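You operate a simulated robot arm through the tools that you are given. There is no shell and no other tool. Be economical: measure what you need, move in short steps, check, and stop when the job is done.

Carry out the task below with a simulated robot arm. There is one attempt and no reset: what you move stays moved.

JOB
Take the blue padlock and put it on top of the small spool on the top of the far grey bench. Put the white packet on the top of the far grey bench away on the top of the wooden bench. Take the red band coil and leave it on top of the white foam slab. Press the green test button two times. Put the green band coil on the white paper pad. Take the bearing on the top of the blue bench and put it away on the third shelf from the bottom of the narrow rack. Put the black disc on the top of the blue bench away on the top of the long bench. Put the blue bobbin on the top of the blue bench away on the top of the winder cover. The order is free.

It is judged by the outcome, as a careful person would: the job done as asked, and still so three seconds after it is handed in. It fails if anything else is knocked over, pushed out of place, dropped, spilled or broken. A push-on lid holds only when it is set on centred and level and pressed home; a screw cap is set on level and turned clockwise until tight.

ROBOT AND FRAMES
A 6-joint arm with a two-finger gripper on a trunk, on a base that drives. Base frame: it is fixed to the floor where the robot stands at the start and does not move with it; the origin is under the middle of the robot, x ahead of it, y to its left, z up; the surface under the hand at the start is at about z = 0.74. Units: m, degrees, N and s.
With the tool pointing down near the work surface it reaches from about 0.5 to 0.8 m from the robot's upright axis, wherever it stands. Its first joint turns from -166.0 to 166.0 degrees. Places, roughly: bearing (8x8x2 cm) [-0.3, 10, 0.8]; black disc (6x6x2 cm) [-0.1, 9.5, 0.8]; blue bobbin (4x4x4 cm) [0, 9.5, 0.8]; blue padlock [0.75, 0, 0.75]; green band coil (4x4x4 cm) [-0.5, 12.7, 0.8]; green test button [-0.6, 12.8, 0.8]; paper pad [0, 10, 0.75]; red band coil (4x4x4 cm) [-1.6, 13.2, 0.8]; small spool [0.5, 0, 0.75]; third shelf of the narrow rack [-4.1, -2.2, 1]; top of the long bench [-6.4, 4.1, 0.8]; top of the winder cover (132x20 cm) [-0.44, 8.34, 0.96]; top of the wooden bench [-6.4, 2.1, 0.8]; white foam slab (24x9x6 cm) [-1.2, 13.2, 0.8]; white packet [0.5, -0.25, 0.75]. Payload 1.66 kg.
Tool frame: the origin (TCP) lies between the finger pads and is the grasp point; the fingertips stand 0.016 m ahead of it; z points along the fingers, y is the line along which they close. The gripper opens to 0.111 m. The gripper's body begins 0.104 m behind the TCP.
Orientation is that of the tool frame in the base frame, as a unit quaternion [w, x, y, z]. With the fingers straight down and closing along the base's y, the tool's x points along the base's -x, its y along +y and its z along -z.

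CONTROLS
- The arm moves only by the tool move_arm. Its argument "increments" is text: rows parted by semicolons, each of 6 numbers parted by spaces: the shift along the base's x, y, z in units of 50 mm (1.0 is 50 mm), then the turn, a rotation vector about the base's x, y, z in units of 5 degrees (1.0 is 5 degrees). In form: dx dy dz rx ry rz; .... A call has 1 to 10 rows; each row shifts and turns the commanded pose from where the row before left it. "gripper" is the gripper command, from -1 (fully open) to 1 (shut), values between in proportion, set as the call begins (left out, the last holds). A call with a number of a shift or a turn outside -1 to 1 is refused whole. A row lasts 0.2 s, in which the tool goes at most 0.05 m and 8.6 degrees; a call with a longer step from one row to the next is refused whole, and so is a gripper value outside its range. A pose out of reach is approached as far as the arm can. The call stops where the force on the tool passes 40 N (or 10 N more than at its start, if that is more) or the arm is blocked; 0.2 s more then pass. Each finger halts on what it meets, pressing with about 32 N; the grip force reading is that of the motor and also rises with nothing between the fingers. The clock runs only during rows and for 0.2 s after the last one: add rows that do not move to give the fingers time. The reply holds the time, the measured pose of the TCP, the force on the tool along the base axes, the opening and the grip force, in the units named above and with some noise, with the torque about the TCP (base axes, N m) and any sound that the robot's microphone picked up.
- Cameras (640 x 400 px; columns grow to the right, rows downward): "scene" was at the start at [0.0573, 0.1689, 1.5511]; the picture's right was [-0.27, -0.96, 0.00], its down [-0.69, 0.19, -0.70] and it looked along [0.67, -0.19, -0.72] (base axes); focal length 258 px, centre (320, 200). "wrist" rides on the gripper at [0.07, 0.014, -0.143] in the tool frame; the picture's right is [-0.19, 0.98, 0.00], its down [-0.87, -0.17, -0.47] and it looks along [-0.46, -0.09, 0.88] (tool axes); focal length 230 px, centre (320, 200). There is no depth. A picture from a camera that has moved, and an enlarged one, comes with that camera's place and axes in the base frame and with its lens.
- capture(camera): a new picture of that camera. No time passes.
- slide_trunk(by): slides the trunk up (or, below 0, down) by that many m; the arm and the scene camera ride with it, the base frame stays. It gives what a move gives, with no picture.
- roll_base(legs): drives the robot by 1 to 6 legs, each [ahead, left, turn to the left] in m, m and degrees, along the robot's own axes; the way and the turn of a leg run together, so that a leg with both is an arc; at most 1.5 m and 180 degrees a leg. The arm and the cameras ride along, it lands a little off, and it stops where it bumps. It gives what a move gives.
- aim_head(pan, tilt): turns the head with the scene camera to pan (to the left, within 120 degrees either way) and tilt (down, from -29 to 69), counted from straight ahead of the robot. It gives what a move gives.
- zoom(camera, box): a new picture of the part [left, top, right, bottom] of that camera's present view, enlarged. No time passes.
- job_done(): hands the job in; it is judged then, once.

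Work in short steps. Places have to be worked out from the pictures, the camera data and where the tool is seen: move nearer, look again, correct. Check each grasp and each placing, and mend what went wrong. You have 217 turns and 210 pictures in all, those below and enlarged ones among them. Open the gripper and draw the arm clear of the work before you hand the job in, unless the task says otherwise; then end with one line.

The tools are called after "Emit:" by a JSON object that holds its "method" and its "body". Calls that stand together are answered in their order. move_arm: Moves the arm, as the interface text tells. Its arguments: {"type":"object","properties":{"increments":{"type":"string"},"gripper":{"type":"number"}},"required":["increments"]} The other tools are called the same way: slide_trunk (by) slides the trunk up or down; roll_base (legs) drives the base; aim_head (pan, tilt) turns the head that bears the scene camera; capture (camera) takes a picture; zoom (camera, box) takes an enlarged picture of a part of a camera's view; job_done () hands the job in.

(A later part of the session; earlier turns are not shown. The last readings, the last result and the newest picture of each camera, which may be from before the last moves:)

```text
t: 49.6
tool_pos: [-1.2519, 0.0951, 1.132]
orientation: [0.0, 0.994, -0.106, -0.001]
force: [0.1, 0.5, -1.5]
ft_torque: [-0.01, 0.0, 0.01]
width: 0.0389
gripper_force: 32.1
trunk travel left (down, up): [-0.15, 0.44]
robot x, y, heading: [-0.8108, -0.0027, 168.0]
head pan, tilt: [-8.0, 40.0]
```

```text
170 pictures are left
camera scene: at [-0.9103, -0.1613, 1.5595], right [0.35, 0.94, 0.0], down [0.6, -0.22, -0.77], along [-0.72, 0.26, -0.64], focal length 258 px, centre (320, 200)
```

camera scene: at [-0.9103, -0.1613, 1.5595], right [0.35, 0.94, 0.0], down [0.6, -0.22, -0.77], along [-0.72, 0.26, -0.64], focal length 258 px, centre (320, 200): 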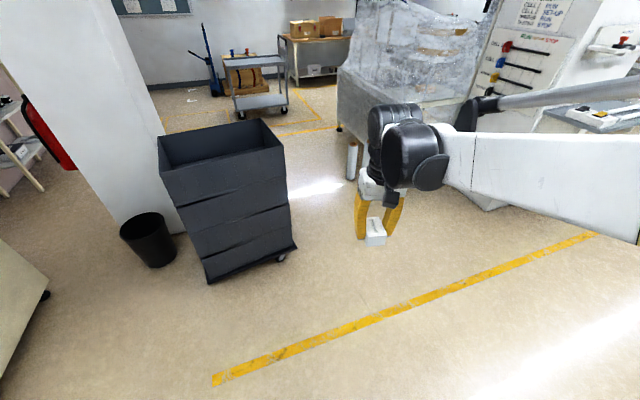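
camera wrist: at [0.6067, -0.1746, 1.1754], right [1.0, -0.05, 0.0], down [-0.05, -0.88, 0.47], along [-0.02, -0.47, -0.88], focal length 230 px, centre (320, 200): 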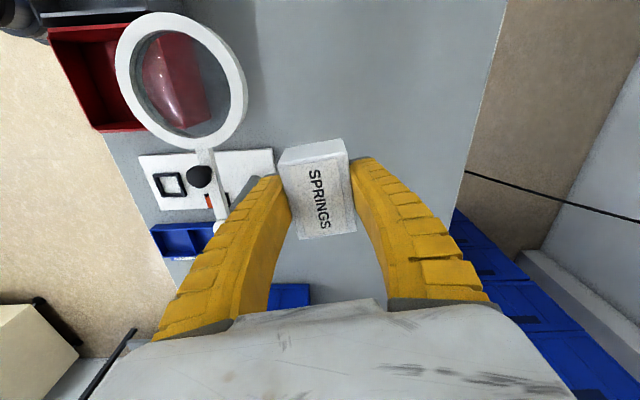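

The gap is only ~0.7 m, so I take the wider route up the main aisle (+y). I turn to heading 90° and look.

Emit:
{"method": "roll_base", "body": {"legs": [[0, 0, -78]]}}

Emit:
{"method": "aim_head", "body": {"pan": 0, "tilt": 35}}

Emit:
{"method": "capture", "body": {"camera": "scene"}}

```text
t: 53.3
tool_pos: [-0.8148, 0.452, 1.1313]
orientation: [0.0, 0.711, -0.703, 0.0]
force: [1.5, 0.3, -1.3]
ft_torque: [-0.03, -0.03, 0.02]
width: 0.0388
gripper_force: 32.2
trunk travel left (down, up): [-0.15, 0.44]
robot x, y, heading: [-0.8083, 0.0016, 90.6]
head pan, tilt: [-8.0, 40.0]
```

```text
t: 54.0
tool_pos: [-0.8127, 0.4512, 1.1314]
orientation: [0.0, 0.71, -0.704, 0.0]
force: [-0.6, -0.5, -1.2]
ft_torque: [0.01, 0.0, -0.03]
width: 0.0391
gripper_force: 31.4
trunk travel left (down, up): [-0.15, 0.44]
robot x, y, heading: [-0.8131, -0.0026, 90.7]
head pan, tilt: [0.0, 35.0]
```

```text
169 pictures are left
camera scene: at [-1.0003, 0.0653, 1.5671], right [1.0, 0.01, 0.0], down [0.01, -0.57, -0.82], along [-0.01, 0.82, -0.57], focal length 258 px, centre (320, 200)
```

scene: 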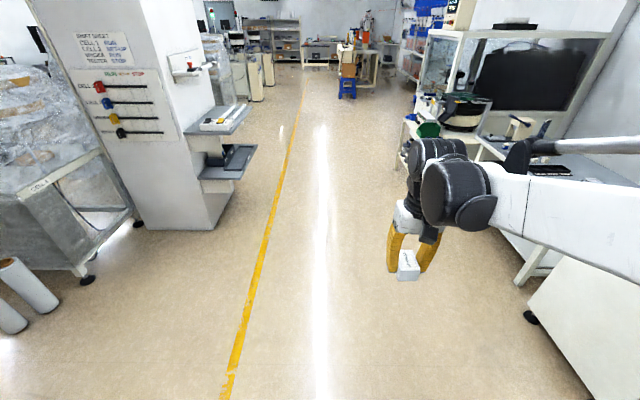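

The aisle is clear. I drive 3.7 m ahead and look left for the crossing.

Emit:
{"method": "roll_base", "body": {"legs": [[1.5, 0, 0], [1.5, 0, 0], [0.7, 0, 0]]}}

Emit:
{"method": "aim_head", "body": {"pan": 90, "tilt": 25}}

Emit:
{"method": "capture", "body": {"camera": "scene"}}

```text
t: 71.8
tool_pos: [-0.8894, 4.1284, 1.1319]
orientation: [-0.001, 0.715, -0.699, 0.0]
force: [0.2, -0.2, -0.5]
ft_torque: [0.02, -0.05, 0.01]
width: 0.0388
gripper_force: 32.2
trunk travel left (down, up): [-0.15, 0.44]
robot x, y, heading: [-0.8757, 3.6749, 91.5]
head pan, tilt: [0.0, 35.0]
```

```text
t: 73.5
tool_pos: [-0.8888, 4.1281, 1.1319]
orientation: [0.0, 0.716, -0.699, 0.0]
force: [0.0, 0.4, -1.4]
ft_torque: [0.01, 0.0, -0.03]
width: 0.0391
gripper_force: 31.9
trunk travel left (down, up): [-0.15, 0.44]
robot x, y, heading: [-0.8817, 3.6735, 90.9]
head pan, tilt: [90.0, 25.0]
```

```text
168 pictures are left
camera scene: at [-1.1614, 3.6491, 1.5829], right [-0.02, 1.0, 0.0], down [0.42, 0.01, -0.91], along [-0.91, -0.02, -0.42], focal length 258 px, centre (320, 200)
```

scene: 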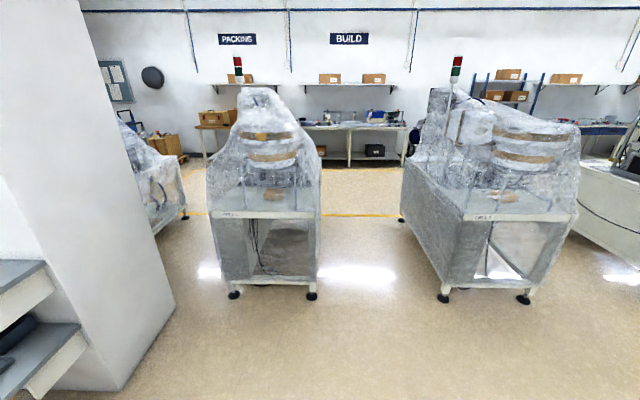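

There's a ~1.0 m gap between the wrapped machines at y 3.55–4.55. I align at y≈4.02, turn to heading 180° and check.

Emit:
{"method": "roll_base", "body": {"legs": [[0.35, 0, 0], [0, 0, 89]]}}

Emit:
{"method": "aim_head", "body": {"pan": 0, "tilt": 30}}

Emit:
{"method": "capture", "body": {"camera": "scene"}}

```text
t: 79.5
tool_pos: [-1.3398, 4.0283, 1.1316]
orientation: [0.0, 1.0, -0.007, -0.001]
force: [-0.3, 0.7, -0.6]
ft_torque: [-0.01, 0.02, 0.02]
width: 0.039
gripper_force: 31.7
trunk travel left (down, up): [-0.15, 0.44]
robot x, y, heading: [-0.8873, 4.0175, 179.1]
head pan, tilt: [90.0, 25.0]
```

```text
t: 81.1
tool_pos: [-1.3407, 4.0272, 1.1318]
orientation: [0.0, 1.0, -0.008, 0.0]
force: [-0.7, 0.0, -1.5]
ft_torque: [0.01, -0.02, -0.02]
width: 0.0388
gripper_force: 32.0
trunk travel left (down, up): [-0.15, 0.44]
robot x, y, heading: [-0.8865, 4.0197, 179.0]
head pan, tilt: [0.0, 30.0]
```

```text
167 pictures are left
camera scene: at [-0.9612, 3.8318, 1.5749], right [0.01, 1.0, 0.0], down [0.5, -0.01, -0.87], along [-0.87, 0.01, -0.5], focal length 258 px, centre (320, 200)
```

scene: 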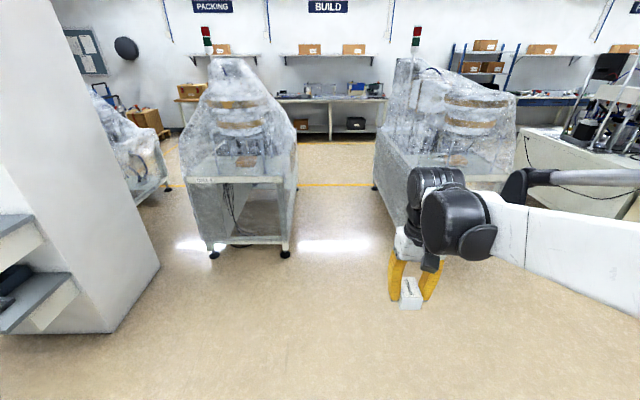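

The elbow sticks out on my right, so I swing the hand to the left side to narrow the profile before passing the gap.

Emit:
{"method": "move_arm", "body": {"increments": "0.1 -0.9 0 0 0 0;0.1 -0.9 0 0 0 0;0.1 -0.9 0 0 0 0;0.1 -0.9 0 0 0 0;0.1 -0.6 0 0 0 0"}}

Emit:
{"method": "capture", "body": {"camera": "scene"}}

```text
t: 82.3
tool_pos: [-1.3155, 3.8176, 1.1322]
orientation: [0.0, 1.0, -0.008, 0.0]
force: [-0.3, -0.1, -1.2]
ft_torque: [0.0, -0.03, -0.01]
width: 0.0389
gripper_force: 31.7
trunk travel left (down, up): [-0.15, 0.44]
robot x, y, heading: [-0.889, 4.0197, 178.8]
head pan, tilt: [0.0, 30.0]
```

```text
166 pictures are left
camera scene: at [-0.9612, 3.8314, 1.5749], right [0.01, 1.0, 0.0], down [0.5, -0.01, -0.87], along [-0.87, 0.01, -0.5], focal length 258 px, centre (320, 200)
```

scene: 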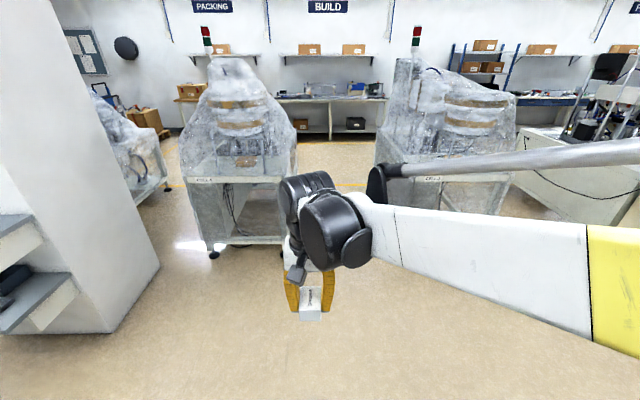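

Narrower now. I drive through the gap, with a stop at the entrance to check drift.

Emit:
{"method": "roll_base", "body": {"legs": [[1.2, 0, 1]]}}

Emit:
{"method": "capture", "body": {"camera": "scene"}}

```text
t: 88.4
tool_pos: [-2.5113, 3.8211, 1.1324]
orientation: [0.001, 1.0, 0.0, 0.0]
force: [-0.2, -1.1, -0.1]
ft_torque: [0.01, -0.04, -0.02]
width: 0.0388
gripper_force: 31.8
trunk travel left (down, up): [-0.15, 0.44]
robot x, y, heading: [-2.0861, 4.0291, 180.1]
head pan, tilt: [0.0, 30.0]
```

```text
165 pictures are left
camera scene: at [-2.1572, 3.84, 1.5749], right [0.0, 1.0, 0.0], down [0.5, 0.0, -0.87], along [-0.87, 0.0, -0.5], focal length 258 px, centre (320, 200)
```

scene: 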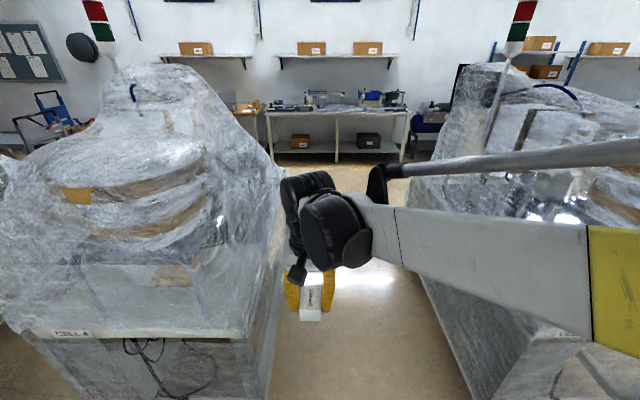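

Clearances hold on both sides (about 8 cm or more). I continue 2.2 m through.

Emit:
{"method": "roll_base", "body": {"legs": [[0.8, 0, 0], [1.4, 0, 0]]}}

Emit:
{"method": "aim_head", "body": {"pan": 25, "tilt": 30}}

Emit:
{"method": "capture", "body": {"camera": "scene"}}

```text
t: 99.3
tool_pos: [-4.7172, 3.8156, 1.1319]
orientation: [-0.001, 1.0, 0.0, 0.0]
force: [0.2, 0.8, 0.0]
ft_torque: [0.02, -0.01, 0.0]
width: 0.039
gripper_force: 32.1
trunk travel left (down, up): [-0.15, 0.44]
robot x, y, heading: [-4.2927, 4.0237, -180.0]
head pan, tilt: [0.0, 30.0]
```

```text
t: 100.2
tool_pos: [-4.7163, 3.8161, 1.132]
orientation: [0.0, 1.0, 0.0, 0.001]
force: [-0.1, 0.8, -1.0]
ft_torque: [0.02, -0.03, -0.02]
width: 0.0387
gripper_force: 32.1
trunk travel left (down, up): [-0.15, 0.44]
robot x, y, heading: [-4.2927, 4.0266, -179.9]
head pan, tilt: [25.0, 30.0]
```

```text
164 pictures are left
camera scene: at [-4.3536, 3.7979, 1.5749], right [-0.42, 0.91, 0.0], down [0.45, 0.21, -0.87], along [-0.79, -0.37, -0.5], focal length 258 px, centre (320, 200)
```

scene: 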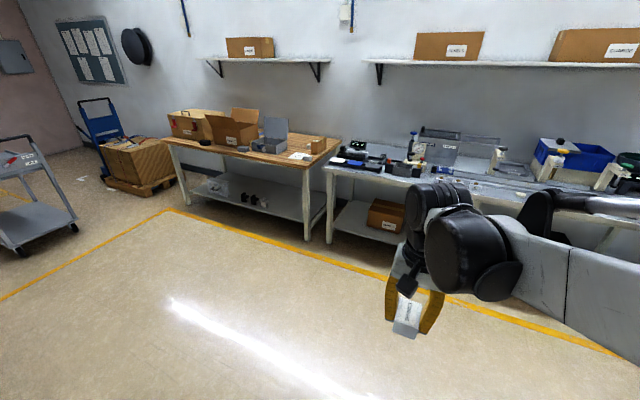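

The wooden bench front edge is at x≈-6.03, spanning y 1.28–2.95, with free space at its front. I strafe there, then approach.

Emit:
{"method": "roll_base", "body": {"legs": [[0, 1.5, 0], [0, 0.4, 0], [1.1, 0, 0]]}}

Emit:
{"method": "aim_head", "body": {"pan": 0, "tilt": 45}}

Emit:
{"method": "capture", "body": {"camera": "scene"}}

```text
t: 114.8
tool_pos: [-5.7819, 1.9044, 1.1319]
orientation: [0.0, 1.0, 0.002, 0.0]
force: [1.2, 0.4, -1.7]
ft_torque: [0.03, 0.0, 0.01]
width: 0.039
gripper_force: 32.3
trunk travel left (down, up): [-0.15, 0.44]
robot x, y, heading: [-5.3596, 2.118, -179.9]
head pan, tilt: [25.0, 30.0]
```

```text
t: 115.7
tool_pos: [-5.7809, 1.9046, 1.1316]
orientation: [0.0, 1.0, 0.003, 0.0]
force: [-0.4, 0.2, -1.5]
ft_torque: [-0.02, -0.04, 0.04]
width: 0.0387
gripper_force: 32.5
trunk travel left (down, up): [-0.15, 0.44]
robot x, y, heading: [-5.3577, 2.115, -179.8]
head pan, tilt: [0.0, 45.0]
```

```text
163 pictures are left
camera scene: at [-5.418, 1.9262, 1.5524], right [-0.01, 1.0, 0.0], down [0.71, 0.0, -0.71], along [-0.71, 0.0, -0.71], focal length 258 px, centre (320, 200)
```

scene: 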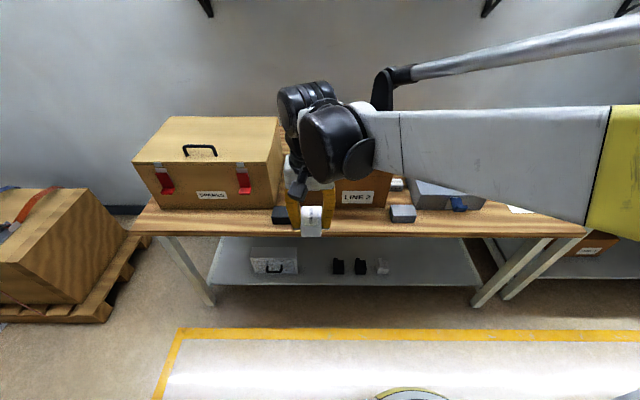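

Free strip in front of the "LINE 2" box at about (-6.055, 2.03). I move above it and lower partway.

Emit:
{"method": "move_arm", "body": {"increments": "-0.9 0.42 0 0 0 0;-0.9 0.42 0 0 0 0;-0.9 0.42 0 0 0 0;-0.9 0.42 0 0 0 0;-0.9 0.42 0 0 0 0;-0.9 0.42 0 0 0 0;0 0 -1 0 0 0;0 0 -1 0 0 0;0 0 -1 0 0 0;0 0 -1 0 0 0"}}

Emit:
{"method": "capture", "body": {"camera": "scene"}}

Emit:
{"method": "capture", "body": {"camera": "wrist"}}

```text
t: 117.8
tool_pos: [-6.0482, 2.033, 0.9753]
orientation: [0.0, 1.0, 0.003, -0.001]
force: [12.9, 0.3, 31.8]
ft_torque: [-0.1, 2.63, 0.01]
width: 0.0394
gripper_force: 31.8
trunk travel left (down, up): [-0.15, 0.44]
robot x, y, heading: [-5.3571, 2.118, -179.8]
head pan, tilt: [0.0, 45.0]
stopped in row 10: the force on the tool passed its limit at 137 N (the readings are from after the stop); the commanded pose is now the measured one
```

```text
162 pictures are left
camera scene: at [-5.4131, 1.9267, 1.5531], right [0.0, 1.0, 0.0], down [0.7, 0.0, -0.71], along [-0.71, 0.0, -0.7], focal length 258 px, centre (320, 200)
```

scene: 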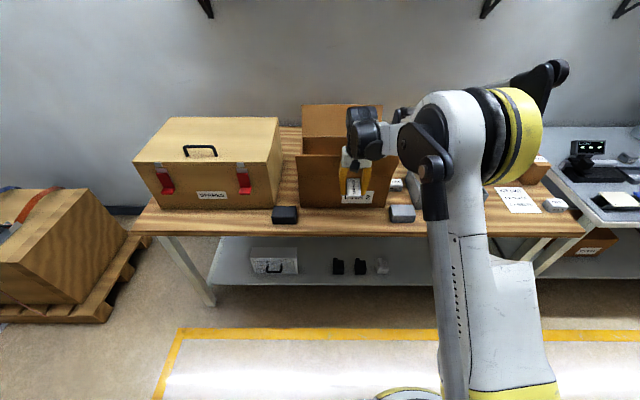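

```text
161 pictures are left
camera wrist: at [-5.9776, 2.0195, 1.1191], right [-0.18, -0.98, 0.0], down [-0.87, 0.16, 0.47], along [-0.47, 0.09, -0.88], focal length 230 px, centre (320, 200)
```

wrist: 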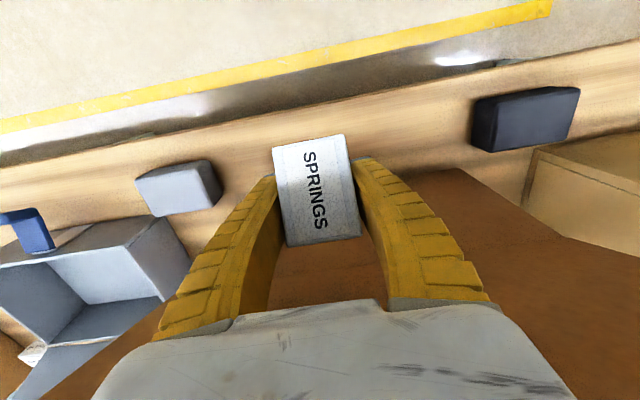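

The packet touched the top edge of the cardboard box. I raise, back off toward me and look again.

Emit:
{"method": "move_arm", "body": {"increments": "0 0 0.5 0 0 0;0 0 0.8 0 0 0;0.8 0 0 0 0 0;0.8 0 0 0 0 0;0.8 0 0 0 0 0"}}

Emit:
{"method": "capture", "body": {"camera": "scene"}}

Emit:
{"method": "capture", "body": {"camera": "wrist"}}

```text
t: 119.0
tool_pos: [-5.9314, 2.034, 1.0356]
orientation: [0.0, 1.0, 0.002, 0.002]
force: [-0.6, -0.2, -0.4]
ft_torque: [0.03, 0.01, 0.01]
width: 0.0393
gripper_force: 31.8
trunk travel left (down, up): [-0.15, 0.44]
robot x, y, heading: [-5.3552, 2.1159, -180.0]
head pan, tilt: [0.0, 45.0]
```

```text
160 pictures are left
camera scene: at [-5.4175, 1.9263, 1.5524], right [0.0, 1.0, 0.0], down [0.71, 0.0, -0.71], along [-0.71, 0.0, -0.71], focal length 258 px, centre (320, 200)
```

scene: 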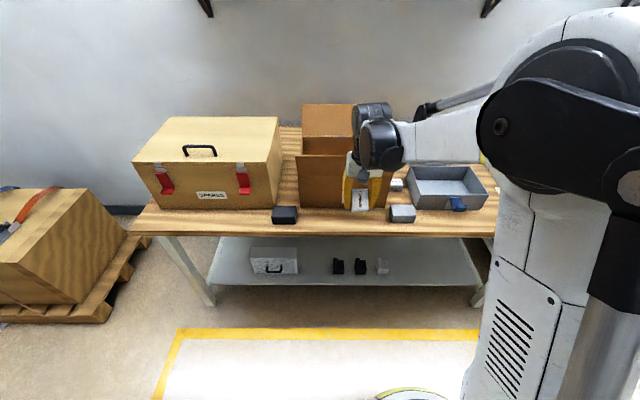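

```text
159 pictures are left
camera wrist: at [-5.8606, 2.0205, 1.1806], right [-0.18, -0.98, 0.0], down [-0.87, 0.16, 0.47], along [-0.46, 0.09, -0.88], focal length 230 px, centre (320, 200)
```

wrist: 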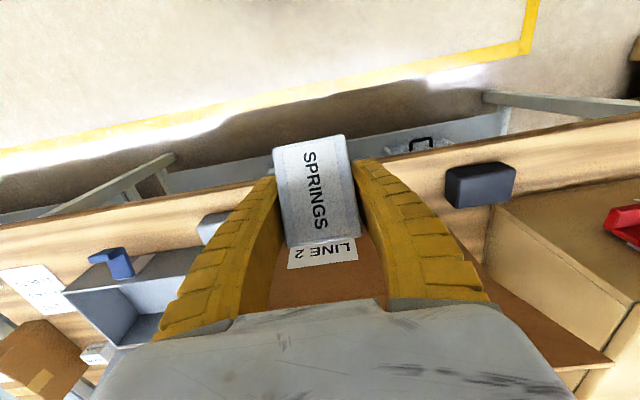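

My palm hit the box's upper edge because the box is tall; the box looks unmoved. I'll use the low area in front of the open tray, around (-6.045, 2.45), and shift the base right.

Emit:
{"method": "roll_base", "body": {"legs": [[0, -0.4, 0]]}}

Emit:
{"method": "capture", "body": {"camera": "scene"}}

Emit:
{"method": "capture", "body": {"camera": "wrist"}}

```text
t: 121.5
tool_pos: [-5.9351, 2.4191, 1.0362]
orientation: [0.0, 1.0, 0.006, 0.001]
force: [0.6, 0.2, -0.9]
ft_torque: [-0.05, 0.02, -0.02]
width: 0.039
gripper_force: 32.0
trunk travel left (down, up): [-0.15, 0.44]
robot x, y, heading: [-5.3591, 2.5008, -179.3]
head pan, tilt: [0.0, 45.0]
```

```text
158 pictures are left
camera scene: at [-5.4201, 2.3142, 1.5524], right [-0.01, 1.0, 0.0], down [0.71, 0.01, -0.71], along [-0.71, -0.01, -0.71], focal length 258 px, centre (320, 200)
```

scene: 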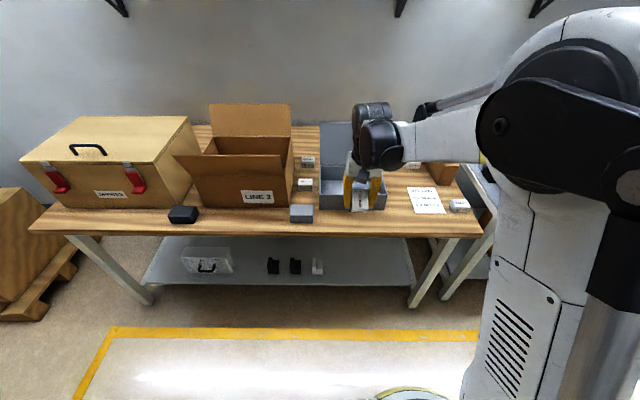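

```text
157 pictures are left
camera wrist: at [-5.8642, 2.4058, 1.1805], right [-0.18, -0.98, 0.0], down [-0.87, 0.16, 0.47], along [-0.46, 0.08, -0.88], focal length 230 px, centre (320, 200)
```

wrist: 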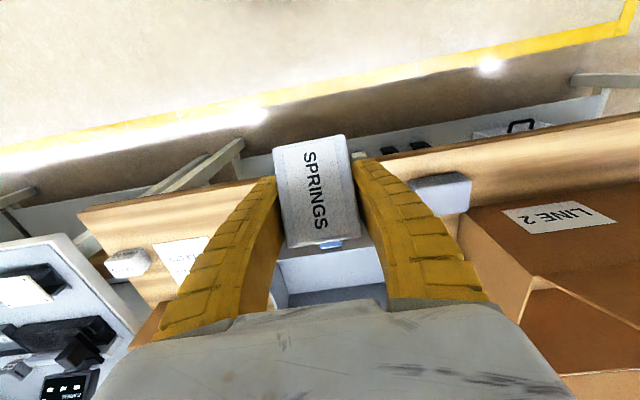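

I move above (-6.045, 2.56), clear of the tray handle, the block and the sheet, then lower to z≈0.88 and check.

Emit:
{"method": "move_arm", "body": {"increments": "-0.55 0.7 0 0 0 0;-0.55 0.7 0 0 0 0;-0.55 0.7 0 0 0 0;-0.55 0.7 0 0 0 0;0 0 -0.8 0 0 0;0 0 -0.8 0 0 0;0 0 -0.8 0 0 0;0 0 -0.6 0 0 0"}}

Emit:
{"method": "capture", "body": {"camera": "scene"}}

Emit:
{"method": "capture", "body": {"camera": "wrist"}}

```text
t: 123.3
tool_pos: [-6.0447, 2.5608, 0.8845]
orientation: [0.001, 1.0, 0.005, 0.0]
force: [-0.1, 0.5, -1.2]
ft_torque: [-0.01, 0.01, 0.01]
width: 0.0395
gripper_force: 31.9
trunk travel left (down, up): [-0.15, 0.44]
robot x, y, heading: [-5.3597, 2.5021, -179.4]
head pan, tilt: [0.0, 45.0]
```

```text
156 pictures are left
camera scene: at [-5.4205, 2.3137, 1.5523], right [-0.01, 1.0, 0.0], down [0.71, 0.01, -0.71], along [-0.71, -0.01, -0.71], focal length 258 px, centre (320, 200)
```

scene: 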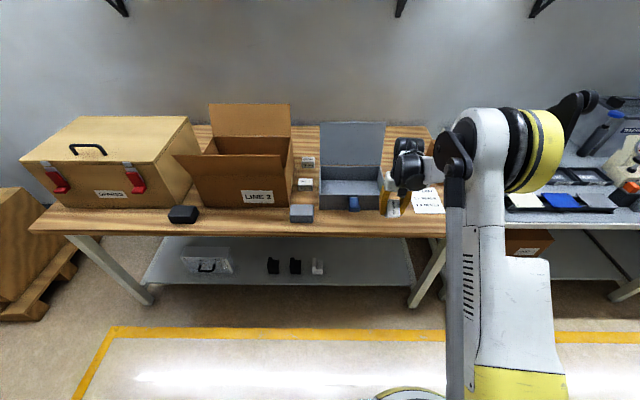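

```text
155 pictures are left
camera wrist: at [-5.9744, 2.5475, 1.03], right [-0.18, -0.98, 0.0], down [-0.87, 0.16, 0.47], along [-0.46, 0.08, -0.88], focal length 230 px, centre (320, 200)
```

wrist: 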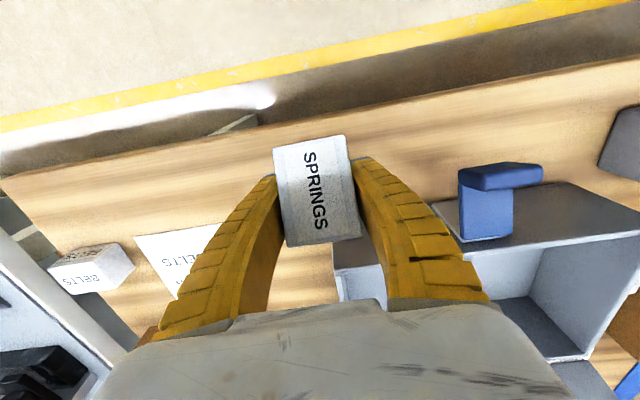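

The position is good. I lower to contact.

Emit:
{"method": "move_arm", "body": {"increments": "0 0 -0.5 0 0 0;0 0 -0.3 0 0 0;0 0 -0.2 0 0 0;0 0 -0.15 0 0 0;0 0 -0.1 0 0 0;0 0 0 0 0 0"}}

Emit:
{"method": "zoom", "body": {"camera": "scene", "box": [330, 130, 450, 250]}}

```text
t: 124.7
tool_pos: [-6.0441, 2.5574, 0.8235]
orientation: [-0.001, 1.0, 0.004, 0.0]
force: [-0.1, -0.1, -1.5]
ft_torque: [0.0, -0.01, 0.0]
width: 0.0393
gripper_force: 32.1
trunk travel left (down, up): [-0.15, 0.44]
robot x, y, heading: [-5.3584, 2.5059, -179.1]
head pan, tilt: [0.0, 45.0]
```

```text
3.33 times, centred on (390, 190) of scene
camera zoom: at [-5.4202, 2.3137, 1.5523], right [-0.01, 1.0, 0.0], down [0.71, 0.01, -0.71], along [-0.71, -0.01, -0.71], focal length 859 px, centre (87, 233)
```

zoom: 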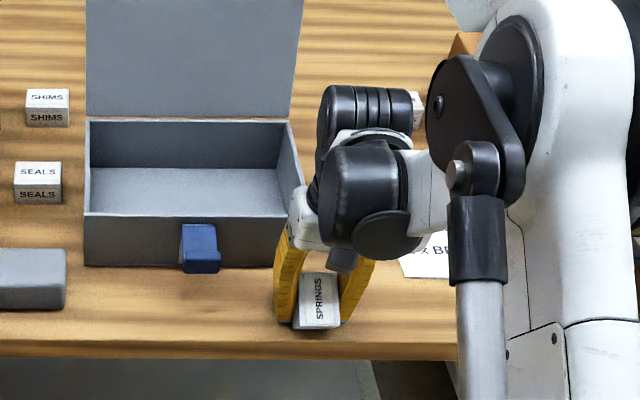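

Not touching yet. I continue down in small steps.

Emit:
{"method": "move_arm", "body": {"increments": "0 0 -0.15 0 0 0;0 0 -0.1 0 0 0;0 0 -0.1 0 0 0;0 0 -0.1 0 0 0;0 0 0 0 0 0"}}

```text
t: 125.6
tool_pos: [-6.0445, 2.5583, 0.8087]
orientation: [-0.001, 1.0, 0.006, 0.0]
force: [-2.7, 0.5, 32.8]
ft_torque: [0.06, -0.48, 0.0]
width: 0.0561
gripper_force: 31.7
trunk travel left (down, up): [-0.15, 0.44]
robot x, y, heading: [-5.3588, 2.5032, -179.6]
head pan, tilt: [0.0, 45.0]
stopped in row 4: the force on the tool passed its limit at 42 N (the readings are from after the stop); the commanded pose is now the measured one
```

Contact. I ease up slightly, release and check.

Emit:
{"method": "move_arm", "body": {"increments": "0 0 0.08 0 0 0;0 0 0 0 0 0"}}

Emit:
{"method": "move_arm", "body": {"increments": "0 0 0 0 0 0;0 0 0 0 0 0;0 0 0 0 0 0", "gripper": -0.1}}

Emit:
{"method": "zoom", "body": {"camera": "scene", "box": [330, 130, 450, 250]}}

```text
t: 126.2
tool_pos: [-6.0433, 2.5593, 0.8108]
orientation: [-0.001, 1.0, 0.005, -0.001]
force: [-1.6, 1.5, 28.1]
ft_torque: [0.02, -0.56, 0.07]
width: 0.0544
gripper_force: 32.1
trunk travel left (down, up): [-0.15, 0.44]
robot x, y, heading: [-5.3613, 2.5027, -179.7]
head pan, tilt: [0.0, 45.0]
```

```text
t: 127.0
tool_pos: [-6.0452, 2.558, 0.8108]
orientation: [-0.001, 1.0, 0.006, -0.001]
force: [0.1, 1.3, 24.5]
ft_torque: [0.0, -0.04, 0.01]
width: 0.0577
gripper_force: 0.1
trunk travel left (down, up): [-0.15, 0.44]
robot x, y, heading: [-5.3617, 2.5019, -179.2]
head pan, tilt: [0.0, 45.0]
```

```text
3.33 times, centred on (390, 190) of scene
camera zoom: at [-5.4178, 2.3138, 1.5525], right [-0.01, 1.0, 0.0], down [0.71, 0.01, -0.71], along [-0.71, -0.01, -0.71], focal length 859 px, centre (87, 233)
```

zoom: 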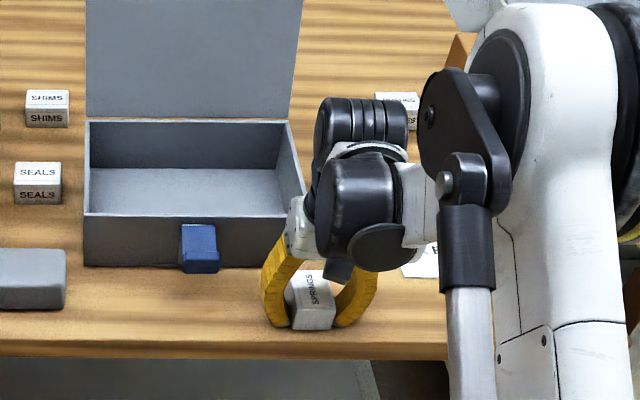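

The fingertips themselves are on the table, so I raise a little before opening further, then retreat upward.

Emit:
{"method": "move_arm", "body": {"increments": "0 0 0.1 0 0 0;0 0 0.1 0 0 0;0 0 0 0 0 0;0 0 0 0 0 0", "gripper": -0.25}}

Emit:
{"method": "zoom", "body": {"camera": "wrist", "box": [120, 60, 500, 300]}}

```text
t: 128.0
tool_pos: [-6.0451, 2.5575, 0.8187]
orientation: [0.0, 1.0, 0.006, 0.0]
force: [-0.6, -1.3, 0.4]
ft_torque: [-0.02, -0.03, 0.02]
width: 0.071
gripper_force: 1.2
trunk travel left (down, up): [-0.15, 0.44]
robot x, y, heading: [-5.3589, 2.5056, -179.6]
head pan, tilt: [0.0, 45.0]
```

```text
1.67 times, centred on (310, 180) of wrist
camera zoom: at [-5.9744, 2.5457, 0.9634], right [-0.18, -0.98, 0.0], down [-0.87, 0.16, 0.47], along [-0.46, 0.09, -0.88], focal length 384 px, centre (337, 233)
```

zoom: 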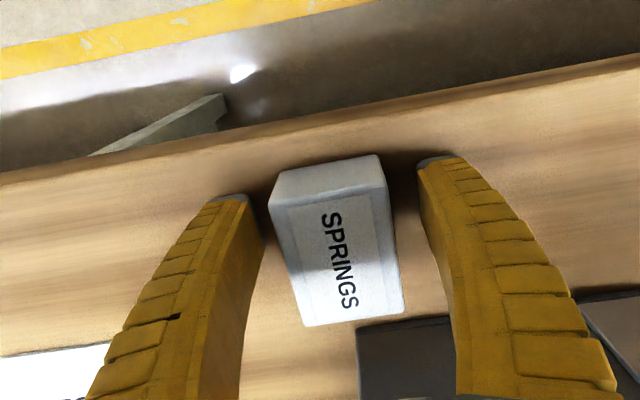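

The packet stands on the bench. I lift clear and stow the arm on the left side.

Emit:
{"method": "move_arm", "body": {"increments": "0 0 1 0 0 0;0 0 1 0 0 0;0 0 1 0 0 0;0 0 1 0 0 0;0 0 1 0 0 0;0 0 1 0 0 0;0.7 -0.7 0 0 0 0;0.7 -0.7 0 0 0 0;0.7 -0.7 0 0 0 0;0.7 -0.7 0 0 0 0"}}

Emit:
{"method": "move_arm", "body": {"increments": "0.7 -0.7 0 0 0 0;0.7 -0.7 0 0 0 0;0.7 -0.5 0 0 0 0;0 0 0.2 0 0 0"}}

Emit:
{"method": "capture", "body": {"camera": "scene"}}

```text
t: 130.2
tool_pos: [-5.9046, 2.4198, 1.1196]
orientation: [-0.001, 1.0, 0.005, 0.001]
force: [0.0, 0.0, 0.6]
ft_torque: [-0.01, -0.01, -0.02]
width: 0.071
gripper_force: 0.5
trunk travel left (down, up): [-0.15, 0.44]
robot x, y, heading: [-5.3593, 2.5046, -179.5]
head pan, tilt: [0.0, 45.0]
```

```text
t: 131.2
tool_pos: [-5.8004, 2.3235, 1.1301]
orientation: [0.0, 1.0, 0.005, 0.0]
force: [0.8, 0.2, 0.4]
ft_torque: [0.0, 0.0, -0.01]
width: 0.0708
gripper_force: 1.2
trunk travel left (down, up): [-0.15, 0.44]
robot x, y, heading: [-5.3614, 2.5025, -179.4]
head pan, tilt: [0.0, 45.0]
```

```text
151 pictures are left
camera scene: at [-5.4202, 2.3138, 1.5523], right [-0.01, 1.0, 0.0], down [0.71, 0.01, -0.71], along [-0.71, -0.01, -0.71], focal length 258 px, centre (320, 200)
```

scene: 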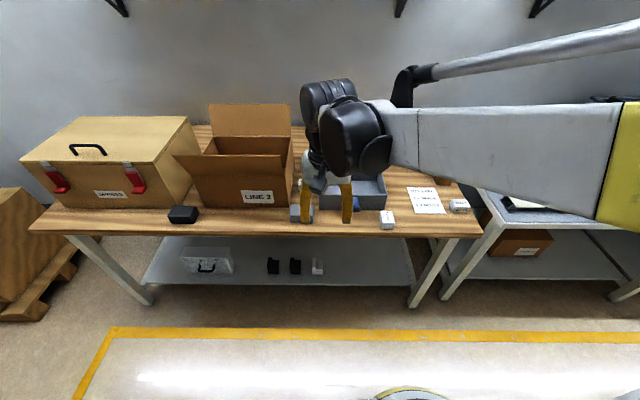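

Packet done. I drive back to the gap: reverse, then strafe right.

Emit:
{"method": "roll_base", "body": {"legs": [[-1.06, 0, -0.5], [0, -1.5, 0]]}}

Emit:
{"method": "aim_head", "body": {"pan": 120, "tilt": 30}}

Emit:
{"method": "capture", "body": {"camera": "scene"}}

```text
t: 143.7
tool_pos: [-4.7533, 3.832, 1.13]
orientation: [0.0, 1.0, 0.01, 0.001]
force: [-0.3, 0.6, 0.3]
ft_torque: [-0.01, 0.03, 0.01]
width: 0.0709
gripper_force: 1.1
trunk travel left (down, up): [-0.15, 0.44]
robot x, y, heading: [-4.3143, 4.0183, -178.8]
head pan, tilt: [0.0, 45.0]
```

```text
t: 145.7
tool_pos: [-4.7533, 3.8322, 1.1303]
orientation: [0.0, 1.0, 0.01, 0.001]
force: [-0.2, -0.6, -0.9]
ft_torque: [-0.01, -0.02, 0.0]
width: 0.0709
gripper_force: 1.3
trunk travel left (down, up): [-0.15, 0.44]
robot x, y, heading: [-4.3136, 4.0176, -178.9]
head pan, tilt: [120.0, 30.0]
```

```text
150 pictures are left
camera scene: at [-4.2442, 3.7519, 1.5749], right [-0.86, -0.52, 0.0], down [-0.26, 0.43, -0.87], along [0.45, -0.74, -0.5], focal length 258 px, centre (320, 200)
```

scene: 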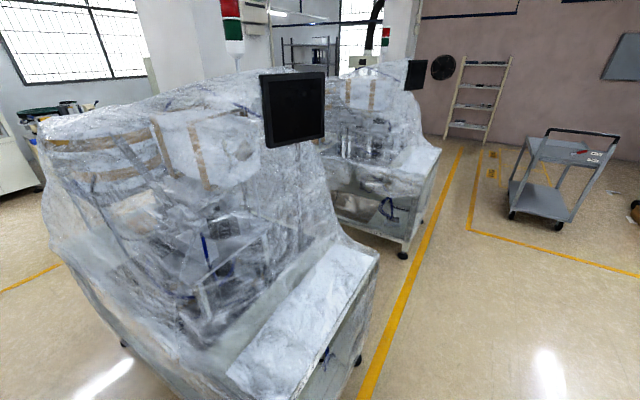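

The narrow rack is reachable from this aisle later. Now I reverse through the gap with a small heading correction.

Emit:
{"method": "roll_base", "body": {"legs": [[-0.5, 0, -1.2], [-1.4, 0, 0], [-1.5, 0, 0]]}}

Emit:
{"method": "roll_base", "body": {"legs": [[0, 0, -90]]}}

Emit:
{"method": "aim_head", "body": {"pan": 0, "tilt": 25}}

Emit:
{"method": "capture", "body": {"camera": "scene"}}

```text
t: 162.3
tool_pos: [-1.3384, 3.8294, 1.1294]
orientation: [0.0, 1.0, -0.013, 0.0]
force: [0.5, 0.8, 0.2]
ft_torque: [-0.01, 0.02, 0.02]
width: 0.0709
gripper_force: 1.2
trunk travel left (down, up): [-0.15, 0.44]
robot x, y, heading: [-0.8901, 3.9984, 178.4]
head pan, tilt: [120.0, 30.0]
```

```text
t: 166.5
tool_pos: [-1.0594, 4.4411, 1.1303]
orientation: [0.0, -0.7, 0.715, 0.0]
force: [0.2, -0.7, 0.0]
ft_torque: [0.02, 0.04, 0.01]
width: 0.0712
gripper_force: 1.1
trunk travel left (down, up): [-0.15, 0.44]
robot x, y, heading: [-0.8948, 3.9937, 88.4]
head pan, tilt: [120.0, 30.0]
```

```text
t: 168.5
tool_pos: [-1.0579, 4.4392, 1.1296]
orientation: [0.0, -0.699, 0.715, 0.0]
force: [-0.1, 0.4, 0.3]
ft_torque: [0.0, 0.0, -0.01]
width: 0.0712
gripper_force: 1.2
trunk travel left (down, up): [-0.15, 0.44]
robot x, y, heading: [-0.8929, 3.9935, 88.8]
head pan, tilt: [0.0, 25.0]
```

```text
149 pictures are left
camera scene: at [-1.0809, 4.0715, 1.5829], right [1.0, -0.02, 0.0], down [-0.01, -0.42, -0.91], along [0.02, 0.91, -0.42], focal length 258 px, centre (320, 200)
```

scene: 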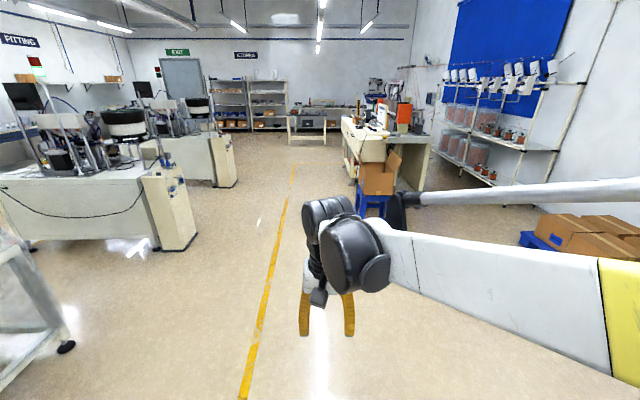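

The bench with the winder lies ahead right at y≈8–10. I drive up the aisle 3.8 m and look.

Emit:
{"method": "roll_base", "body": {"legs": [[1.5, 0.15, 1], [1.5, 0, 0], [0.8, 0, 0]]}}

Emit:
{"method": "aim_head", "body": {"pan": -45, "tilt": 30}}

Emit:
{"method": "capture", "body": {"camera": "scene"}}

Emit:
{"method": "aim_head", "body": {"pan": 0, "tilt": 25}}

Emit:
{"method": "capture", "body": {"camera": "scene"}}

```text
refused: leg 1 is longer than a leg can be; nothing moved
```

```text
t: 169.7
tool_pos: [-1.0584, 4.4403, 1.131]
orientation: [0.001, -0.7, 0.714, 0.0]
force: [0.2, -0.6, 0.5]
ft_torque: [0.01, -0.03, 0.02]
width: 0.071
gripper_force: 1.3
trunk travel left (down, up): [-0.15, 0.44]
robot x, y, heading: [-0.8885, 3.997, 88.7]
head pan, tilt: [-45.0, 30.0]
```

```text
148 pictures are left
camera scene: at [-1.0176, 4.042, 1.575], right [0.69, -0.72, 0.0], down [-0.36, -0.35, -0.87], along [0.62, 0.6, -0.5], focal length 258 px, centre (320, 200)
```

scene: 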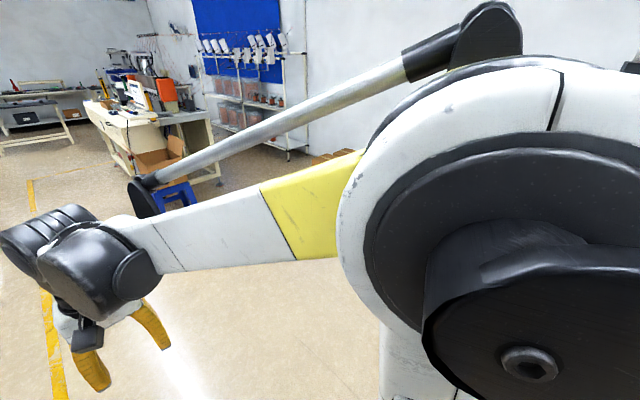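

```text
t: 170.8
tool_pos: [-1.059, 4.4411, 1.1307]
orientation: [0.0, -0.7, 0.714, 0.0]
force: [-0.1, -0.1, -0.3]
ft_torque: [0.02, 0.02, 0.0]
width: 0.0713
gripper_force: 1.0
trunk travel left (down, up): [-0.15, 0.44]
robot x, y, heading: [-0.8881, 3.9959, 88.6]
head pan, tilt: [0.0, 25.0]
```

```text
147 pictures are left
camera scene: at [-1.0808, 4.0715, 1.5829], right [1.0, -0.02, 0.0], down [-0.01, -0.42, -0.91], along [0.02, 0.91, -0.42], focal length 258 px, centre (320, 200)
```

scene: 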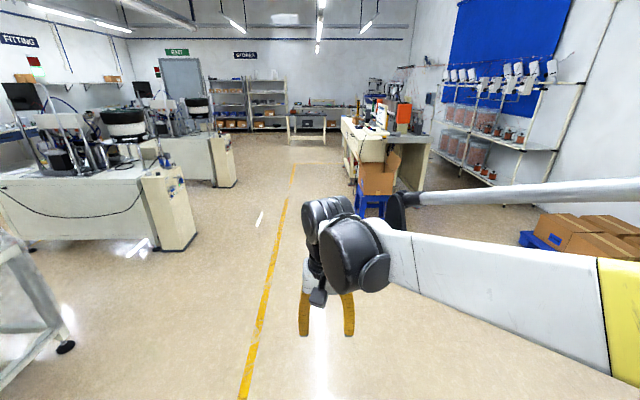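

Emit:
{"method": "roll_base", "body": {"legs": [[1.4, 0.15, 1.3], [1.5, 0, 0], [0.9, 0, 0]]}}

Emit:
{"method": "aim_head", "body": {"pan": -10, "tilt": 28}}

Emit:
{"method": "capture", "body": {"camera": "scene"}}

```text
t: 189.1
tool_pos: [-1.3939, 8.2109, 1.1312]
orientation: [0.0, 0.73, -0.683, 0.001]
force: [0.6, -0.5, -0.2]
ft_torque: [-0.06, 0.01, 0.0]
width: 0.0714
gripper_force: 1.2
trunk travel left (down, up): [-0.15, 0.44]
robot x, y, heading: [-1.1904, 7.7781, 93.6]
head pan, tilt: [0.0, 25.0]
```

```text
t: 189.8
tool_pos: [-1.3948, 8.2106, 1.1306]
orientation: [-0.001, 0.73, -0.684, 0.001]
force: [0.1, -0.7, -0.3]
ft_torque: [0.02, -0.01, 0.01]
width: 0.0707
gripper_force: 0.8
trunk travel left (down, up): [-0.15, 0.44]
robot x, y, heading: [-1.1913, 7.7815, 93.9]
head pan, tilt: [-10.0, 28.0]
```

```text
146 pictures are left
camera scene: at [-1.3681, 7.8397, 1.5781], right [0.99, -0.11, 0.0], down [-0.05, -0.47, -0.88], along [0.1, 0.88, -0.47], focal length 258 px, centre (320, 200)
```

scene: 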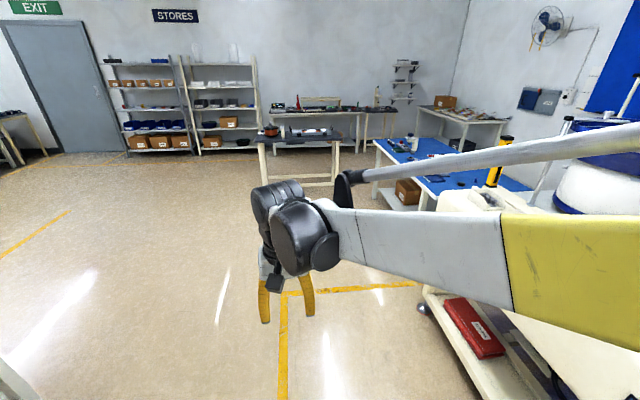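

The blue bench's near edge is at x≈-0.44, spanning y 9.3–10.7. I drive ahead 1.75 m, turn to face +x and look.

Emit:
{"method": "roll_base", "body": {"legs": [[1.4, 0, 0], [0.4, 0, 0], [0, 0, -93.5]]}}

Emit:
{"method": "aim_head", "body": {"pan": 0, "tilt": 40}}

Emit:
{"method": "capture", "body": {"camera": "scene"}}

Emit:
{"method": "aim_head", "body": {"pan": -45, "tilt": 35}}

Emit:
{"method": "capture", "body": {"camera": "scene"}}

```text
t: 202.9
tool_pos: [-0.8728, 9.7636, 1.1286]
orientation: [0.0, -0.003, 1.0, -0.001]
force: [-1.1, 0.5, -0.6]
ft_torque: [-0.01, 0.02, 0.02]
width: 0.0711
gripper_force: 0.8
trunk travel left (down, up): [-0.15, 0.44]
robot x, y, heading: [-1.3167, 9.5858, 0.4]
head pan, tilt: [-10.0, 28.0]
```

```text
t: 203.7
tool_pos: [-0.8737, 9.7636, 1.1302]
orientation: [0.0, -0.003, 1.0, -0.001]
force: [0.0, -0.4, -0.4]
ft_torque: [-0.03, -0.05, -0.01]
width: 0.0711
gripper_force: 1.2
trunk travel left (down, up): [-0.15, 0.44]
robot x, y, heading: [-1.3182, 9.5846, 0.1]
head pan, tilt: [0.0, 40.0]
```

```text
145 pictures are left
camera scene: at [-1.2512, 9.7758, 1.5597], right [0.0, -1.0, 0.0], down [-0.64, 0.0, -0.77], along [0.77, 0.0, -0.64], focal length 258 px, centre (320, 200)
```

scene: 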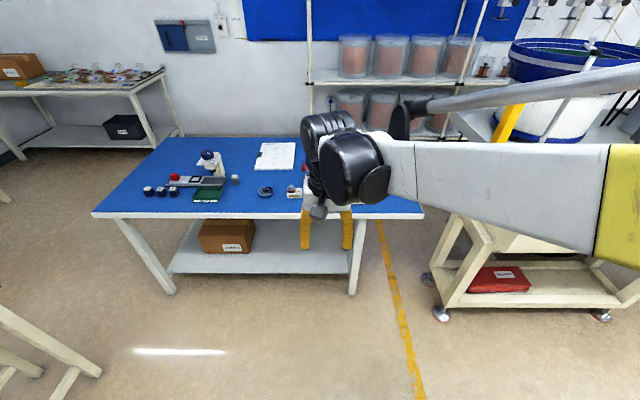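

```text
t: 204.8
tool_pos: [-0.8738, 9.7647, 1.1294]
orientation: [0.0, -0.002, 1.0, 0.0]
force: [0.1, -0.1, 0.0]
ft_torque: [0.0, -0.02, 0.01]
width: 0.0711
gripper_force: 1.5
trunk travel left (down, up): [-0.15, 0.44]
robot x, y, heading: [-1.3133, 9.588, 0.4]
head pan, tilt: [-45.0, 35.0]
```

```text
144 pictures are left
camera scene: at [-1.2736, 9.7135, 1.5671], right [-0.7, -0.71, 0.0], down [-0.41, 0.4, -0.82], along [0.58, -0.58, -0.57], focal length 258 px, centre (320, 200)
```

scene: 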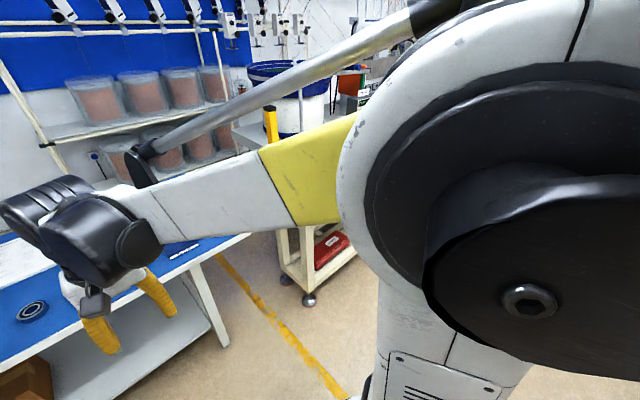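

Items lie near the bench's front edge. I drive ahead 0.48 m and view with the wrist camera.

Emit:
{"method": "roll_base", "body": {"legs": [[0.48, 0, 0]]}}

Emit:
{"method": "aim_head", "body": {"pan": 0, "tilt": 55}}

Emit:
{"method": "capture", "body": {"camera": "scene"}}

Emit:
{"method": "capture", "body": {"camera": "wrist"}}

```text
t: 207.6
tool_pos: [-0.397, 9.7694, 1.1298]
orientation: [0.0, -0.005, 1.0, -0.002]
force: [-0.7, -0.3, 0.1]
ft_torque: [0.0, 0.02, 0.02]
width: 0.0708
gripper_force: 1.2
trunk travel left (down, up): [-0.15, 0.44]
robot x, y, heading: [-0.8359, 9.5889, 0.3]
head pan, tilt: [-45.0, 35.0]
```

```text
t: 208.8
tool_pos: [-0.3993, 9.7706, 1.1304]
orientation: [-0.001, -0.005, 1.0, 0.0]
force: [-0.1, 0.3, 0.4]
ft_torque: [0.01, 0.01, -0.03]
width: 0.071
gripper_force: 1.0
trunk travel left (down, up): [-0.15, 0.44]
robot x, y, heading: [-0.8429, 9.5882, 0.7]
head pan, tilt: [0.0, 55.0]
```

```text
143 pictures are left
camera scene: at [-0.7884, 9.7795, 1.5389], right [0.01, -1.0, 0.0], down [-0.82, -0.01, -0.57], along [0.57, 0.01, -0.82], focal length 258 px, centre (320, 200)
```

scene: 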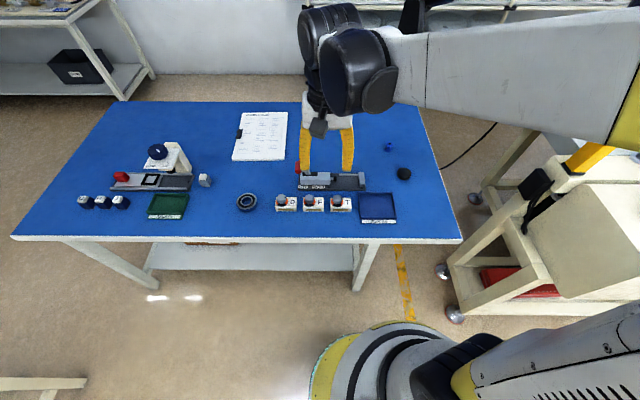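

```text
142 pictures are left
camera wrist: at [-0.4674, 9.7827, 1.2745], right [0.18, 0.98, 0.0], down [0.87, -0.16, 0.47], along [0.46, -0.09, -0.88], focal length 230 px, centre (320, 200)
```

wrist: 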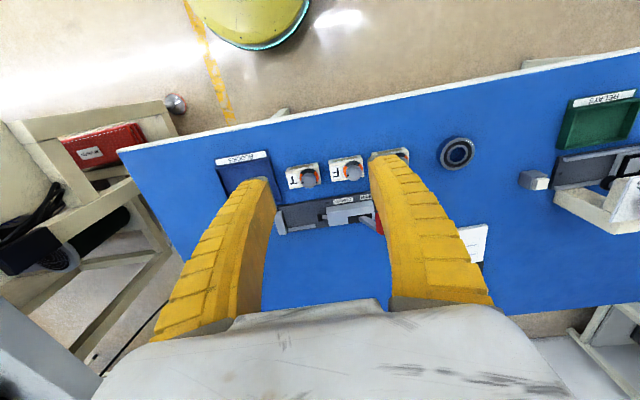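

The bobbin is at ≈(-0.04, 9.52), the disc at (-0.16, 9.48) and the bearing at (-0.29, 10.04). I inch forward 6 cm and bring the hand over the bobbin.

Emit:
{"method": "roll_base", "body": {"legs": [[0.06, 0, 0]]}}

Emit:
{"method": "move_arm", "body": {"increments": "0.7 -0.65 0 0 0 0;0.7 -0.65 0 0 0 0;0.7 -0.65 0 0 0 0;0.7 -0.65 0 0 0 0;0.7 -0.65 0 0 0 0;0.7 -0.65 0 0 0 0;0.5 -0.65 0 0 0 0;0.3 -0.4 0 0 0 0;0 0 -1 0 0 0;0 0 -0.8 0 0 0", "gripper": -1}}

Emit:
{"method": "capture", "body": {"camera": "wrist"}}

Emit:
{"method": "capture", "body": {"camera": "scene"}}

```text
t: 209.7
tool_pos: [-0.3389, 9.7702, 1.13]
orientation: [0.0, -0.006, 1.0, -0.001]
force: [0.5, -0.4, 0.4]
ft_torque: [0.01, 0.03, -0.01]
width: 0.071
gripper_force: 0.8
trunk travel left (down, up): [-0.15, 0.44]
robot x, y, heading: [-0.7806, 9.5899, 0.6]
head pan, tilt: [0.0, 55.0]
```

```text
t: 211.9
tool_pos: [-0.0889, 9.5224, 1.0386]
orientation: [0.0, -0.005, 1.0, -0.001]
force: [0.6, -0.1, 0.3]
ft_torque: [0.01, 0.01, 0.03]
width: 0.111
gripper_force: 0.1
trunk travel left (down, up): [-0.15, 0.44]
robot x, y, heading: [-0.7813, 9.5899, 0.5]
head pan, tilt: [0.0, 55.0]
```

```text
141 pictures are left
camera wrist: at [-0.1582, 9.5348, 1.1831], right [0.18, 0.98, 0.0], down [0.87, -0.16, 0.47], along [0.46, -0.09, -0.88], focal length 230 px, centre (320, 200)
```

wrist: 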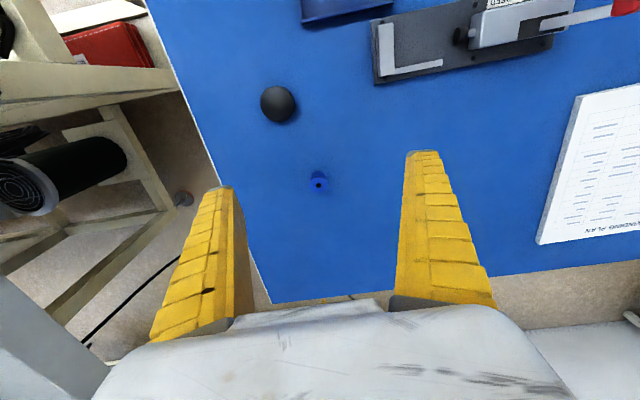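

```text
140 pictures are left
camera scene: at [-0.729, 9.7802, 1.5389], right [0.01, -1.0, 0.0], down [-0.82, -0.01, -0.57], along [0.57, 0.01, -0.82], focal length 258 px, centre (320, 200)
```

scene: 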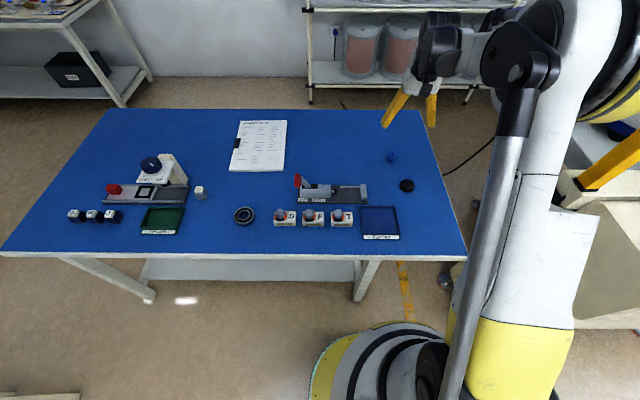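

Emit:
{"method": "zoom", "body": {"camera": "wrist", "box": [240, 60, 400, 220]}}

Emit:
{"method": "zoom", "body": {"camera": "scene", "box": [350, 130, 450, 210]}}

```text
2.50 times, centred on (320, 140) of wrist
camera zoom: at [-0.1582, 9.5348, 1.1831], right [0.18, 0.98, 0.0], down [0.87, -0.16, 0.47], along [0.46, -0.09, -0.88], focal length 575 px, centre (320, 350)
```

zoom: 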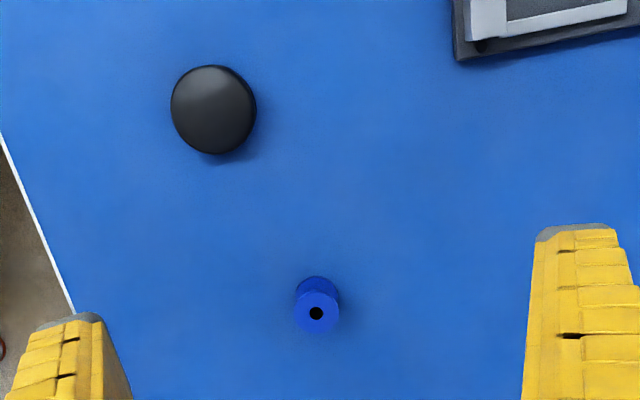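

```text
5.00 times, centred on (400, 170) of scene
camera zoom: at [-0.729, 9.7802, 1.5389], right [0.01, -1.0, 0.0], down [-0.82, -0.01, -0.57], along [0.57, 0.01, -0.82], focal length 1289 px, centre (-80, 350)
```

zoom: 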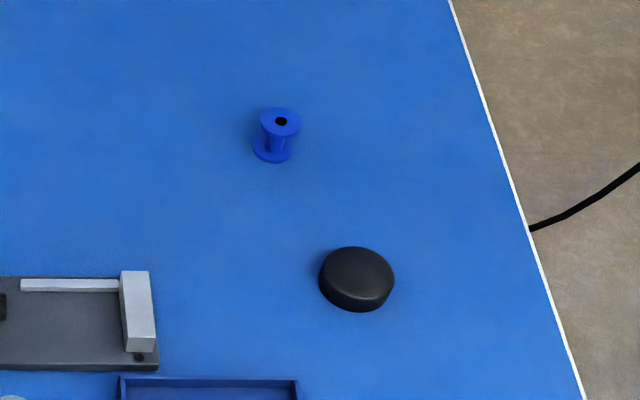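

The bobbin stands upright near (-0.005, 9.504). I move above it and partway down, then check.

Emit:
{"method": "move_arm", "body": {"increments": "0.85 -0.2 0 0 0 0;0.83 -0.18 0 0 0 0;0 0 -1 0 0 0;0 0 -1 0 0 0;0 0 -0.7 0 0 0", "gripper": -0.4}}

Emit:
{"method": "capture", "body": {"camera": "wrist"}}

```text
t: 213.1
tool_pos: [-0.0051, 9.5022, 0.9051]
orientation: [0.0, -0.006, 1.0, -0.001]
force: [-0.4, -0.4, 0.2]
ft_torque: [0.0, 0.01, -0.02]
width: 0.0794
gripper_force: 1.1
trunk travel left (down, up): [-0.15, 0.44]
robot x, y, heading: [-0.7793, 9.5887, 0.9]
head pan, tilt: [0.0, 55.0]
```

```text
137 pictures are left
camera wrist: at [-0.0747, 9.5148, 1.0488], right [0.18, 0.98, 0.0], down [0.87, -0.16, 0.47], along [0.46, -0.09, -0.88], focal length 230 px, centre (320, 200)
```

wrist: 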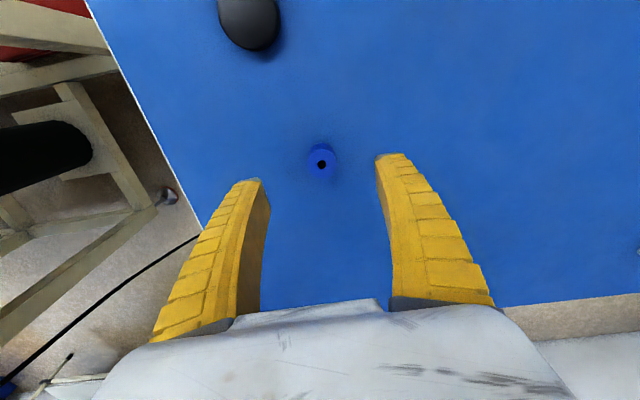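

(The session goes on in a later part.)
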